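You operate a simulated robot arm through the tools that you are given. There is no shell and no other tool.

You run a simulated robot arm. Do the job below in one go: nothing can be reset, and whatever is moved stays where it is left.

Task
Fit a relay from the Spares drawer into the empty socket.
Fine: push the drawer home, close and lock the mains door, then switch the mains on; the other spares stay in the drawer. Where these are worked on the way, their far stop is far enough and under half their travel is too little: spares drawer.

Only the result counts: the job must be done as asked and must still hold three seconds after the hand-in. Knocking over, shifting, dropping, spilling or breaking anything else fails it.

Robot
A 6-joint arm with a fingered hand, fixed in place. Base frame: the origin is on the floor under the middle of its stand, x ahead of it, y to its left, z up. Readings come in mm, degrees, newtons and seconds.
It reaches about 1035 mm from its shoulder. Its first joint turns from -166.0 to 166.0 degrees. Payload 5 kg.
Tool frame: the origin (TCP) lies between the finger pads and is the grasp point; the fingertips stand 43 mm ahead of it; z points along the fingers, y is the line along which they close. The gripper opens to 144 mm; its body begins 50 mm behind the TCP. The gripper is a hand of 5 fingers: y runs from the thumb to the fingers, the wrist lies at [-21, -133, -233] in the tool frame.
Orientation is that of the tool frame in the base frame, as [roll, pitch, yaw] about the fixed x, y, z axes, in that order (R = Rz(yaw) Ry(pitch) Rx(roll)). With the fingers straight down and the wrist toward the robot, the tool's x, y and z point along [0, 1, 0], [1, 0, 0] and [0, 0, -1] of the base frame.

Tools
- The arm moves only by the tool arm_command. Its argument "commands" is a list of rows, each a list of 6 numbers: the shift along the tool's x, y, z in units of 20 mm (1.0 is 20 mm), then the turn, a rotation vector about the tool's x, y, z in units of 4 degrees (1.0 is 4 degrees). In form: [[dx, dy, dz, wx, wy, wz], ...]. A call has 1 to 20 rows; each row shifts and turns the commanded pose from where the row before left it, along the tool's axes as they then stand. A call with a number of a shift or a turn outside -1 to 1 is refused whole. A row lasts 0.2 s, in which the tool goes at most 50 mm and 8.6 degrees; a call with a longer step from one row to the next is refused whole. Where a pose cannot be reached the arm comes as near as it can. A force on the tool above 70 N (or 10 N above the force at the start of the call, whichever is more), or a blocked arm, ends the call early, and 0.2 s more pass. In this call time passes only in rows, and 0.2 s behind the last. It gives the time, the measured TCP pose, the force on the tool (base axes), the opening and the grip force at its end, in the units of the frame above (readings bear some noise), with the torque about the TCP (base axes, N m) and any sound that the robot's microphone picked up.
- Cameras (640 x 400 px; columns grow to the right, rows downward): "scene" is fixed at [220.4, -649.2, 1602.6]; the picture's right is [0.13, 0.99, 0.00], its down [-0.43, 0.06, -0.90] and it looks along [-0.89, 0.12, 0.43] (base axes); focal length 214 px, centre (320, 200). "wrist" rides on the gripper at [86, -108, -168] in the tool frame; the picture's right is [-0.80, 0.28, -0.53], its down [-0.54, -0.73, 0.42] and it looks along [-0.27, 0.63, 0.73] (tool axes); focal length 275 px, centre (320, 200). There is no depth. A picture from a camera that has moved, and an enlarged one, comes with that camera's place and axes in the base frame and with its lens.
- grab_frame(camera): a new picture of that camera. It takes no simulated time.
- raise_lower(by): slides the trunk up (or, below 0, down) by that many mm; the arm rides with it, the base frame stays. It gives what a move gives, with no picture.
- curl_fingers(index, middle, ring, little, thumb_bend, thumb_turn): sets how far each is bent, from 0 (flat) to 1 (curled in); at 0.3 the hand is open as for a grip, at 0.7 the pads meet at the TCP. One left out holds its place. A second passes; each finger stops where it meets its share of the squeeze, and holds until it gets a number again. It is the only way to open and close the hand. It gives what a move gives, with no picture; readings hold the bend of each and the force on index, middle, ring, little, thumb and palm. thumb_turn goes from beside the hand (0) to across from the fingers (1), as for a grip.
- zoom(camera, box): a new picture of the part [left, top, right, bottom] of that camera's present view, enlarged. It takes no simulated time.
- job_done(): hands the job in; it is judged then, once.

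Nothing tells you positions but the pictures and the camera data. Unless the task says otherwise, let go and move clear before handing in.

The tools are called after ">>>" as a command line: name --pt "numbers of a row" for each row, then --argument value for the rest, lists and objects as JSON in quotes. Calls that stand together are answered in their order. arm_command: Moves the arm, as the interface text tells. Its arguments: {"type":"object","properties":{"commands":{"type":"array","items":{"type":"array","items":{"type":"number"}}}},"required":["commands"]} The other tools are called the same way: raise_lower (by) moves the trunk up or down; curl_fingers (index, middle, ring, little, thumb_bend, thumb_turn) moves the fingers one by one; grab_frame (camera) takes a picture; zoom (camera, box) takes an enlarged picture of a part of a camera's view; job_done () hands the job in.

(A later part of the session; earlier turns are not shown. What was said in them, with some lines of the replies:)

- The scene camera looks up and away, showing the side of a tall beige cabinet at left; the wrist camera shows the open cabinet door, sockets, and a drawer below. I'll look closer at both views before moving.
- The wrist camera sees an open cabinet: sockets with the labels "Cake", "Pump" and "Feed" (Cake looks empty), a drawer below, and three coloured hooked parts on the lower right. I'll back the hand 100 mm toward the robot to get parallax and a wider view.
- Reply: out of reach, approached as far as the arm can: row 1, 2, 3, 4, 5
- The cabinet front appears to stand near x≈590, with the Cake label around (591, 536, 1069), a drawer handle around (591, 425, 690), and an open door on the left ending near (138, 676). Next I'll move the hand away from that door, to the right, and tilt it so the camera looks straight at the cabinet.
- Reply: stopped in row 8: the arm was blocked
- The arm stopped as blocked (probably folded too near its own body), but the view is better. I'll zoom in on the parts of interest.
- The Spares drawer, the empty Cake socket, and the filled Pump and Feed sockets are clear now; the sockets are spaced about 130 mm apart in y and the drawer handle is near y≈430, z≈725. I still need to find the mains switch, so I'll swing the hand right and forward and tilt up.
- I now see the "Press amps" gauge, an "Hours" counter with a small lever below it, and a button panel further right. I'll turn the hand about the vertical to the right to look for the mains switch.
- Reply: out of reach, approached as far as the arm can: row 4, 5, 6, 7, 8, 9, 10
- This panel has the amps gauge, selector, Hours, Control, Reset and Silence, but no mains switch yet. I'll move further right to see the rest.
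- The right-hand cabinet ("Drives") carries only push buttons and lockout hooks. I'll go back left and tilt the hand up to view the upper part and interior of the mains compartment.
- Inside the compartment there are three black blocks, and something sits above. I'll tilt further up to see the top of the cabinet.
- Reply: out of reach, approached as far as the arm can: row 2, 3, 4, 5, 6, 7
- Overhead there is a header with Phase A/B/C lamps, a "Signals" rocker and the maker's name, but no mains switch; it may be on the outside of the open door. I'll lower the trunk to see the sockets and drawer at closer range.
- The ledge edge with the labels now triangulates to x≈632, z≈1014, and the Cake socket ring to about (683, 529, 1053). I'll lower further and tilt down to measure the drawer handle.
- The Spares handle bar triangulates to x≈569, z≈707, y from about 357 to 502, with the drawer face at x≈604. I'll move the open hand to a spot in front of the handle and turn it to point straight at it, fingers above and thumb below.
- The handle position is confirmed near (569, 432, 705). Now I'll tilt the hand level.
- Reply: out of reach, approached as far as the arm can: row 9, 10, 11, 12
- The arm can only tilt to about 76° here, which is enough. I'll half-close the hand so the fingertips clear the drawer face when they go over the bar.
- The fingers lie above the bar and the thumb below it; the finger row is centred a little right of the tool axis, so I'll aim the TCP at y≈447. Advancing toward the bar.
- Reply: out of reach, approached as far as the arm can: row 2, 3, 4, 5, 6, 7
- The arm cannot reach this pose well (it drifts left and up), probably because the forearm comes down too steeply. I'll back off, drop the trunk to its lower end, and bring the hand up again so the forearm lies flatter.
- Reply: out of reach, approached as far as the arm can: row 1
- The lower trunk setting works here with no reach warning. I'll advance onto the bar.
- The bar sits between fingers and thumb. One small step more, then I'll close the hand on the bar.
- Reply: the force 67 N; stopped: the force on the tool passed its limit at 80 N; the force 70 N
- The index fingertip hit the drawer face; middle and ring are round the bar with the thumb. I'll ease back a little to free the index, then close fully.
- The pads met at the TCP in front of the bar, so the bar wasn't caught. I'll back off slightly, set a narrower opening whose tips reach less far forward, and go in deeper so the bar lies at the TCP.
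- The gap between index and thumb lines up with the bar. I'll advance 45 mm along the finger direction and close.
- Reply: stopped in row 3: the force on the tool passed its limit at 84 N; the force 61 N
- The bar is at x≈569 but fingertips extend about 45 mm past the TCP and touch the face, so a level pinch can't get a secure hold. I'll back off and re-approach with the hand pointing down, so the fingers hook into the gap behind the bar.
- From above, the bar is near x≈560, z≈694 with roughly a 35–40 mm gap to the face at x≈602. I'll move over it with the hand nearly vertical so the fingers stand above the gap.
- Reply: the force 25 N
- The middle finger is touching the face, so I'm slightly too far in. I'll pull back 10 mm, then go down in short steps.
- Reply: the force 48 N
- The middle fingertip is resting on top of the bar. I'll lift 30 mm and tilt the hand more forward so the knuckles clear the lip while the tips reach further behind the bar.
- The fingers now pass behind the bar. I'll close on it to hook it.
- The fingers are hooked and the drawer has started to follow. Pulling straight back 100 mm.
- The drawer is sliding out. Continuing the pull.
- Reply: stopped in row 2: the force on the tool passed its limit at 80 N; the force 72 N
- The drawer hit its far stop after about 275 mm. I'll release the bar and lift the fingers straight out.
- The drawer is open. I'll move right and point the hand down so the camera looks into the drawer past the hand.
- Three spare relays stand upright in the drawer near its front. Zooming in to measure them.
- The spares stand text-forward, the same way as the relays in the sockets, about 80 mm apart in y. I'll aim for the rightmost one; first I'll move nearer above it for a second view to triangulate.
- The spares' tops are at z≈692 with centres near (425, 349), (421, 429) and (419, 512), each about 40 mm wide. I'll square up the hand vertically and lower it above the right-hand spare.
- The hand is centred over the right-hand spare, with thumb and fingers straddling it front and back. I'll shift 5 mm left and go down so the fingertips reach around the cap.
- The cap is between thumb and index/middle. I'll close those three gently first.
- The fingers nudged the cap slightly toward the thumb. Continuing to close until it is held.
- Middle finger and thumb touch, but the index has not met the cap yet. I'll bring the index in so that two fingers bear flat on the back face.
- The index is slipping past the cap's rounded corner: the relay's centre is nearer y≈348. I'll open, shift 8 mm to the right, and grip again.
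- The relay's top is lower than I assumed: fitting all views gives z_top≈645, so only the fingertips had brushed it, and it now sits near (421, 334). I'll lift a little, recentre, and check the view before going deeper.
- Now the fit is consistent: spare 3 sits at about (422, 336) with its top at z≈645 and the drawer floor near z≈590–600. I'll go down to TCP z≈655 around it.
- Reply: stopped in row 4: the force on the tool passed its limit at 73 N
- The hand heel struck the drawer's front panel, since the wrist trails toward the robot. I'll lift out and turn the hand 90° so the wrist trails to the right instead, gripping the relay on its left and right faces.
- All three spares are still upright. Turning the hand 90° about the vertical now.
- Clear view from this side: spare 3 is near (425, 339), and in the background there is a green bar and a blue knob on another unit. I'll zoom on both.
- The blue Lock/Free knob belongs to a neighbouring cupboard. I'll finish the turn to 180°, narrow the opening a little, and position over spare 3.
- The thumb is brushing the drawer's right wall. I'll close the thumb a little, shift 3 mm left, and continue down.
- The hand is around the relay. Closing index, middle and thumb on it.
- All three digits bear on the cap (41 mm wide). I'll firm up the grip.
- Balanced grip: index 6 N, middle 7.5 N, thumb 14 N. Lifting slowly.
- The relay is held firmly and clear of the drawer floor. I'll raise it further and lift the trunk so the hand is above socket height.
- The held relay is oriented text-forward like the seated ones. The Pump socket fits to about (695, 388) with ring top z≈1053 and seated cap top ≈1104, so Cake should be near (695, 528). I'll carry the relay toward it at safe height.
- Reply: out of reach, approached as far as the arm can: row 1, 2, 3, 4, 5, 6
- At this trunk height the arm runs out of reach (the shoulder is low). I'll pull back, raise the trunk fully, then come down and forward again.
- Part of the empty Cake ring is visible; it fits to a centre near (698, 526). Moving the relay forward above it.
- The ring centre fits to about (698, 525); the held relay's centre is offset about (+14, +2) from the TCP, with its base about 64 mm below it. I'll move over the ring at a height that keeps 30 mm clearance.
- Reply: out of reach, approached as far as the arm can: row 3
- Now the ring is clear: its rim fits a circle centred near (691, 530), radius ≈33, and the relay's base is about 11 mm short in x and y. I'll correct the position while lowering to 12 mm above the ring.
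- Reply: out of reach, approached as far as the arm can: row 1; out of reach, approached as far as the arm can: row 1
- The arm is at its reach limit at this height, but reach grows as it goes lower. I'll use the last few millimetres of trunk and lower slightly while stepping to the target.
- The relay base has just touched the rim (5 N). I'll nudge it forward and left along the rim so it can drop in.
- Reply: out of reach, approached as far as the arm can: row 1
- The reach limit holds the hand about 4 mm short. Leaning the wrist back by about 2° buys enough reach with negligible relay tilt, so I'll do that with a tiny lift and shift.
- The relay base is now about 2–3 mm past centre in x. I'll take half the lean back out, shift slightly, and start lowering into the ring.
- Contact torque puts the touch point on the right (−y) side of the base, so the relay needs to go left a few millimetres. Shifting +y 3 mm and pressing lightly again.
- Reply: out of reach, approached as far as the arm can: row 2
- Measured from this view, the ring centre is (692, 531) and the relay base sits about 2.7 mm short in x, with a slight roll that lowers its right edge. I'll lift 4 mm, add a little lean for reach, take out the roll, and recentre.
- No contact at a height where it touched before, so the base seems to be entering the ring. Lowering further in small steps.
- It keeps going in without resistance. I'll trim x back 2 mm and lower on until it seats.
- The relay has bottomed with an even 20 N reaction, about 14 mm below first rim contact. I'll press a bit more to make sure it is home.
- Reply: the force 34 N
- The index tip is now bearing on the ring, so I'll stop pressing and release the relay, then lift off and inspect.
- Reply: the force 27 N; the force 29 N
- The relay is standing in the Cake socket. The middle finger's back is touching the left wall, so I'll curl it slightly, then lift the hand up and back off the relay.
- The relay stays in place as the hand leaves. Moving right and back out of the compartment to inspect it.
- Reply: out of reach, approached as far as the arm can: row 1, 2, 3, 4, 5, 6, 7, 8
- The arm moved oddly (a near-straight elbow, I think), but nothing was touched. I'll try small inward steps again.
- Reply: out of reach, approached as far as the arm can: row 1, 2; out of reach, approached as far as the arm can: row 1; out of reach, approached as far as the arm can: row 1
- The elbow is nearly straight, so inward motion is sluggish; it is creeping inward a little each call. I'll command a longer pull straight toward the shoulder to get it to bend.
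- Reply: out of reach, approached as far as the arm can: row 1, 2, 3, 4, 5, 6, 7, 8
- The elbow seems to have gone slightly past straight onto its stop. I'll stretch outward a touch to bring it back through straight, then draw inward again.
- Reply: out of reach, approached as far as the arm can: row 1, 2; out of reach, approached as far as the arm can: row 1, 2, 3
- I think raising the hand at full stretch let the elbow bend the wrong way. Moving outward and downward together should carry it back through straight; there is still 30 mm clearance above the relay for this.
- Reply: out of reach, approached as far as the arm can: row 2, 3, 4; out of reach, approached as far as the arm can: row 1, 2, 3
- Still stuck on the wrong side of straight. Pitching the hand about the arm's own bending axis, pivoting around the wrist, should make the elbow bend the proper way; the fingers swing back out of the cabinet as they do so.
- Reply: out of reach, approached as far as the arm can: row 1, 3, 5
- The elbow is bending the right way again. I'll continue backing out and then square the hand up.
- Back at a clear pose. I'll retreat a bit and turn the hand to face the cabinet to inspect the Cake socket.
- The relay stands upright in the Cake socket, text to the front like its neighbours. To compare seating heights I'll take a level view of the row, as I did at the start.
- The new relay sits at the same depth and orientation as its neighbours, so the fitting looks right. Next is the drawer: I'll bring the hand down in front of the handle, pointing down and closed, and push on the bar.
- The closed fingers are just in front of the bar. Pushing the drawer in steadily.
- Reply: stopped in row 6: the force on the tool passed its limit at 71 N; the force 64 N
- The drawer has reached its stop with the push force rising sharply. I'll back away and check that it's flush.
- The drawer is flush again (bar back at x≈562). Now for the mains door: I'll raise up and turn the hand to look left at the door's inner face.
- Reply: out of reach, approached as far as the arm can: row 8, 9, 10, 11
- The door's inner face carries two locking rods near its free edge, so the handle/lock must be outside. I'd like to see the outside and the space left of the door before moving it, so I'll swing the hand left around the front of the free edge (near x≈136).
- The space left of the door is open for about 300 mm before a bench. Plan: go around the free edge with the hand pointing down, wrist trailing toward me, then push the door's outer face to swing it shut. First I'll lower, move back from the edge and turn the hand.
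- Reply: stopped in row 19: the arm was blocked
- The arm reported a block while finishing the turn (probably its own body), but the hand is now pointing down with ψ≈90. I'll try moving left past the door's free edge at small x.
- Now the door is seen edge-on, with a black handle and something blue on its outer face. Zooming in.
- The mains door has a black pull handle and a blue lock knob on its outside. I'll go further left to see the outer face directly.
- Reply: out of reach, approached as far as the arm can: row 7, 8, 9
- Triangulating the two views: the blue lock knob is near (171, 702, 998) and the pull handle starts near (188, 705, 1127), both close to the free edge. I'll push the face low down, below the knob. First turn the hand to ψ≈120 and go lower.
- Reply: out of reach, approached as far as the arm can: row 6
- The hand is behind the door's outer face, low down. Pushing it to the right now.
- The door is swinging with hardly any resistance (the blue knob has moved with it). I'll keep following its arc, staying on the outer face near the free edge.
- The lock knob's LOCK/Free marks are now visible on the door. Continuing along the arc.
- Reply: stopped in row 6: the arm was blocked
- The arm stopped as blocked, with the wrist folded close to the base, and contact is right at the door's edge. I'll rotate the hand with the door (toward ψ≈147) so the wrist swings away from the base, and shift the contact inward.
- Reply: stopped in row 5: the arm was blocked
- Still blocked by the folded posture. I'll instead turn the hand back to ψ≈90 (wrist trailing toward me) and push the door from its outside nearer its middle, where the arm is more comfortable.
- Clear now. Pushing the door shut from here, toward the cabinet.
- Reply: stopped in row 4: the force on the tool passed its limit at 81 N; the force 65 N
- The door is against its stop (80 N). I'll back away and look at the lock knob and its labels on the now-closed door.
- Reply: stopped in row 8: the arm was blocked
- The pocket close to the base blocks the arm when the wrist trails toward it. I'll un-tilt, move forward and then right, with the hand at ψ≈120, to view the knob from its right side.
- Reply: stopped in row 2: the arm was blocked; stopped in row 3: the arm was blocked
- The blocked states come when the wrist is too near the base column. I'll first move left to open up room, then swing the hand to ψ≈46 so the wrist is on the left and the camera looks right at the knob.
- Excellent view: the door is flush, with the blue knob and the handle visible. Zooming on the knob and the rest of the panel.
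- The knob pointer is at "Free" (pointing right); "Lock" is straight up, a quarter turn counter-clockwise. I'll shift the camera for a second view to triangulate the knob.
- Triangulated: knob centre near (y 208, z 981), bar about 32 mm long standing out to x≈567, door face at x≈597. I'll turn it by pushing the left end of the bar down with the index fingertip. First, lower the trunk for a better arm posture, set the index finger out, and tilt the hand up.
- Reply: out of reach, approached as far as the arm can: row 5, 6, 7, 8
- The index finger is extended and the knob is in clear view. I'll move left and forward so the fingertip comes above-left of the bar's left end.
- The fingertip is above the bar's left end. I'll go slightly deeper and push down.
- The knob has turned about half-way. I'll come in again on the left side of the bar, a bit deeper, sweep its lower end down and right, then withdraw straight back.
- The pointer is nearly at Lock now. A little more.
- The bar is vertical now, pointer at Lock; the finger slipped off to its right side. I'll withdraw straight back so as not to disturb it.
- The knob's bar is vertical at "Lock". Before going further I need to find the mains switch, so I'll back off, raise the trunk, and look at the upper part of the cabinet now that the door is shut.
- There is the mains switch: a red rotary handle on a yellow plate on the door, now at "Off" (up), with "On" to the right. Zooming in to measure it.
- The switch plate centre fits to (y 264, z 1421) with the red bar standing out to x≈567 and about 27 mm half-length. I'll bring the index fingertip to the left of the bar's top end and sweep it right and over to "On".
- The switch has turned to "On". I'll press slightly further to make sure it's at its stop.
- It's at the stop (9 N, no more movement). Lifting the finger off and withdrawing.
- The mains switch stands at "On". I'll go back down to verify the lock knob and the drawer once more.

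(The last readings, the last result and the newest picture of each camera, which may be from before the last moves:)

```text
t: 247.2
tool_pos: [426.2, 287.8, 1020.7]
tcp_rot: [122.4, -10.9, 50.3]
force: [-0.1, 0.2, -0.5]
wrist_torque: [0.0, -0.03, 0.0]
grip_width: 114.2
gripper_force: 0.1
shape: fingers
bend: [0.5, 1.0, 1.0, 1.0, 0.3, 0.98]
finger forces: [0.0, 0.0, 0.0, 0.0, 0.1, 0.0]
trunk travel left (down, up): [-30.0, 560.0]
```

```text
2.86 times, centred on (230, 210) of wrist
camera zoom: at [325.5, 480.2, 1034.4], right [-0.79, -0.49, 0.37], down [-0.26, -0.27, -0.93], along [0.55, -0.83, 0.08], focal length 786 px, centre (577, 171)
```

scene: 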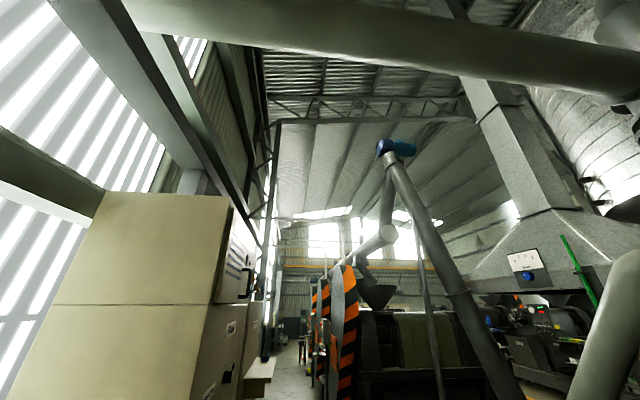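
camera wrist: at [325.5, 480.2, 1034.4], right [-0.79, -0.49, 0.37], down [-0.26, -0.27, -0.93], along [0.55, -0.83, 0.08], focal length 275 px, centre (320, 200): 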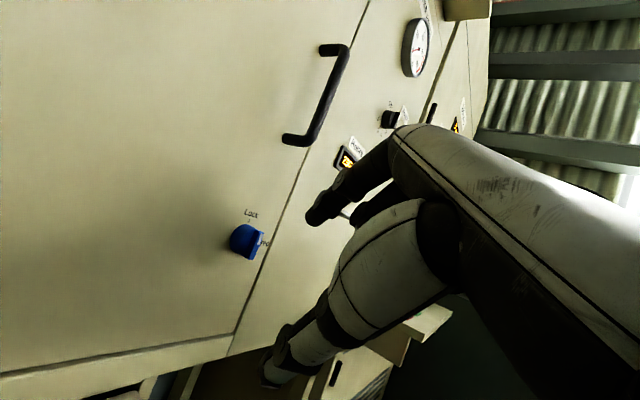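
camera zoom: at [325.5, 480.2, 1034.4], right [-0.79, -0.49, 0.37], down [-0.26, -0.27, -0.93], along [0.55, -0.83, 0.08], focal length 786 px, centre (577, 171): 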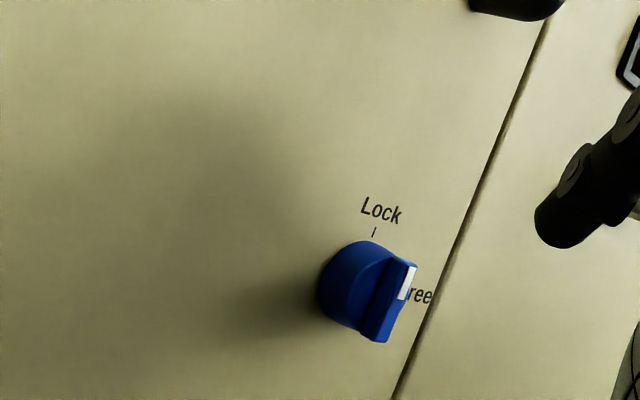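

Power is on: the Hours display is now lit, and the lock knob is exactly at "Lock". I'll move the hand clear and take one last look at the drawer.

>>> arm_command --pt "0.2 -0.31 -0.71 0.8 0 -0.5" --pt "0.2 -0.31 -0.71 0.8 0 -0.5" --pt "0.2 -0.31 -0.71 0.8 0 -0.5" --pt "0.2 -0.31 -0.5 0.8 0 -0.5" --pt "0.2 -0.2 -0.4 0.8 0 -0.5" --pt "0.2 -0.2 -0.4 0.8 0 -0.5" --pt "0.2 0 -0.4 0.8 0 -0.5" --pt "0.2 0 -0.4 0.8 0 -0.5"

>>> grab_frame --camera "wrist"

```text
t: 249.0
tool_pos: [374.7, 360.8, 1053.5]
tcp_rot: [147.2, 0.5, 61.4]
force: [-0.3, -0.1, 0.4]
wrist_torque: [-0.01, 0.01, 0.02]
grip_width: 114.1
gripper_force: 0.0
shape: fingers
bend: [0.5, 1.0, 1.0, 1.0, 0.3, 0.98]
finger forces: [0.1, 0.0, 0.1, 0.0, 0.0, 0.0]
trunk travel left (down, up): [-30.0, 560.0]
```

```text
taken
camera wrist: at [255.9, 524.0, 1134.3], right [-0.42, -0.67, 0.61], down [-0.6, -0.3, -0.74], along [0.68, -0.68, -0.27], focal length 275 px, centre (320, 200)
```

wrist: 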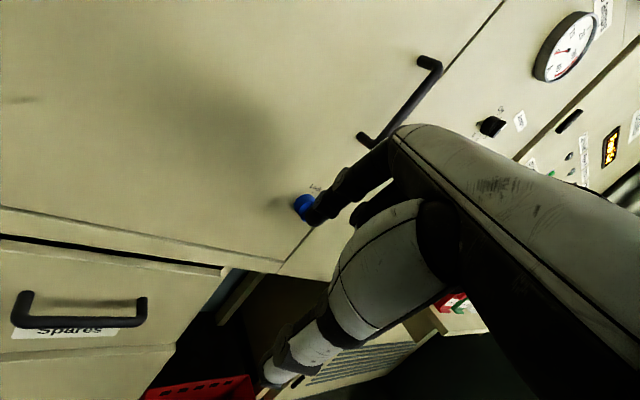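

>>> zoom --camera "wrist" --box '[0, 180, 320, 380]'

>>> zoom --camera "wrist" --box '[340, 0, 640, 200]'

```text
2.00 times, centred on (160, 280) of wrist
camera zoom: at [255.9, 524.0, 1134.3], right [-0.42, -0.67, 0.61], down [-0.6, -0.3, -0.74], along [0.68, -0.68, -0.27], focal length 551 px, centre (640, 40)
```

zoom: 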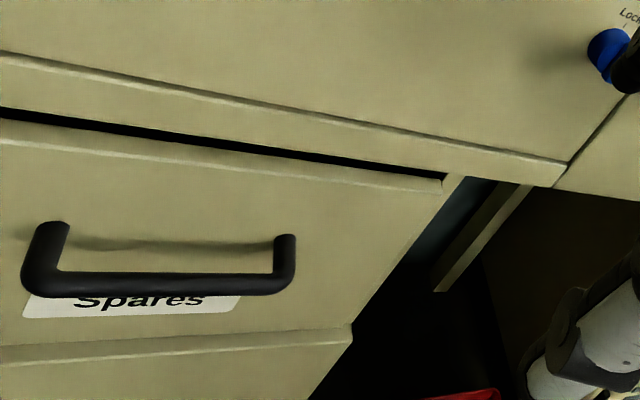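

```text
2.00 times, centred on (490, 100) of wrist
camera zoom: at [255.9, 524.0, 1134.3], right [-0.42, -0.67, 0.61], down [-0.6, -0.3, -0.74], along [0.68, -0.68, -0.27], focal length 551 px, centre (-20, 400)
```

zoom: 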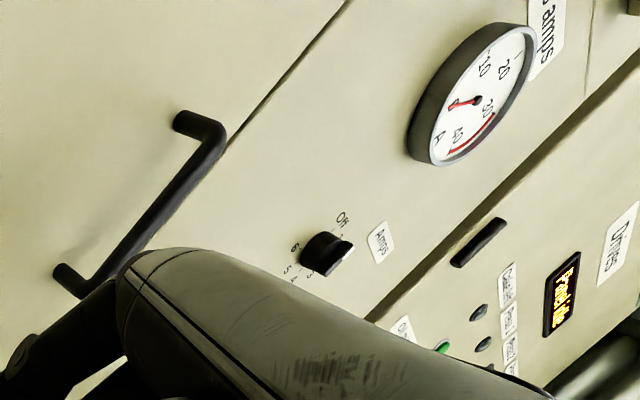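

A display on the Drives cabinet is lit too; I'll read it in case it reports a fault.

>>> zoom --camera "wrist" --box '[595, 115, 635, 175]'

>>> grab_frame --camera "scene"

```text
6.67 times, centred on (615, 145) of wrist
camera zoom: at [255.9, 524.0, 1134.3], right [-0.42, -0.67, 0.61], down [-0.6, -0.3, -0.74], along [0.68, -0.68, -0.27], focal length 1835 px, centre (-1647, 567)
```

zoom: 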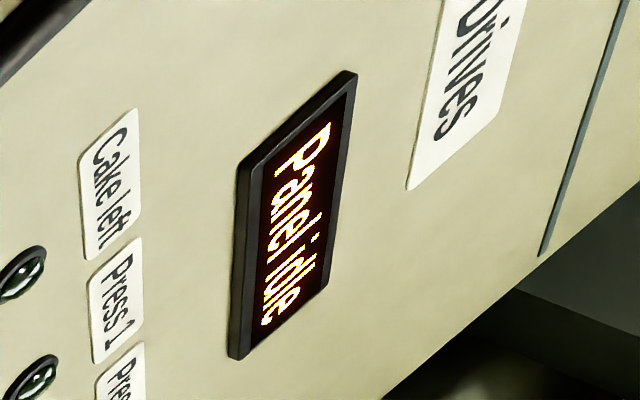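

```text
taken
```

scene: 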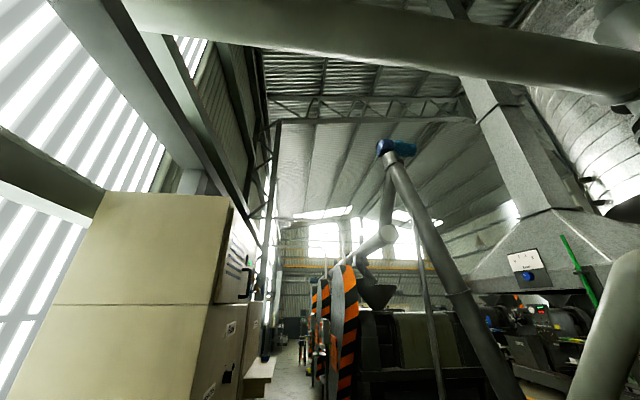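

The drives panel reads "Panel idle". The relay is in the Cake socket, the drawer is home, the mains door is shut and locked, the mains switch is on, and the hand is clear of everything, so I'm handing in.

>>> job_done

```text
The job is handed in.
```

I've handed the job in: a relay from the Spares drawer is now in the empty socket (Cake), and the rest of the job is finished as well.

- **Relay:** it sits upright in the Cake socket at the same depth as the Pump and Feed relays, with its text facing the same way. I checked this by eye and by the force as it went in; no click was reported.
- **Drawer:** I opened it to its far stop and then pushed it shut until it hit the end. It looks flush. The other two spares were still standing inside when I last saw them, before I closed it.
- **Mains door:** it is shut against its stop, and the blue knob points at "Lock". I turned the knob by pushing it with a fingertip.
- **Mains:** the red switch is turned to "On" against its stop. The Hours display lit up, and the Drives display reads "Panel idle".

While picking up the relay I shifted that one spare about 20 mm inside the drawer. Once the hand bumped the drawer front hard enough to stop the arm. I saw no damage or anything knocked over.
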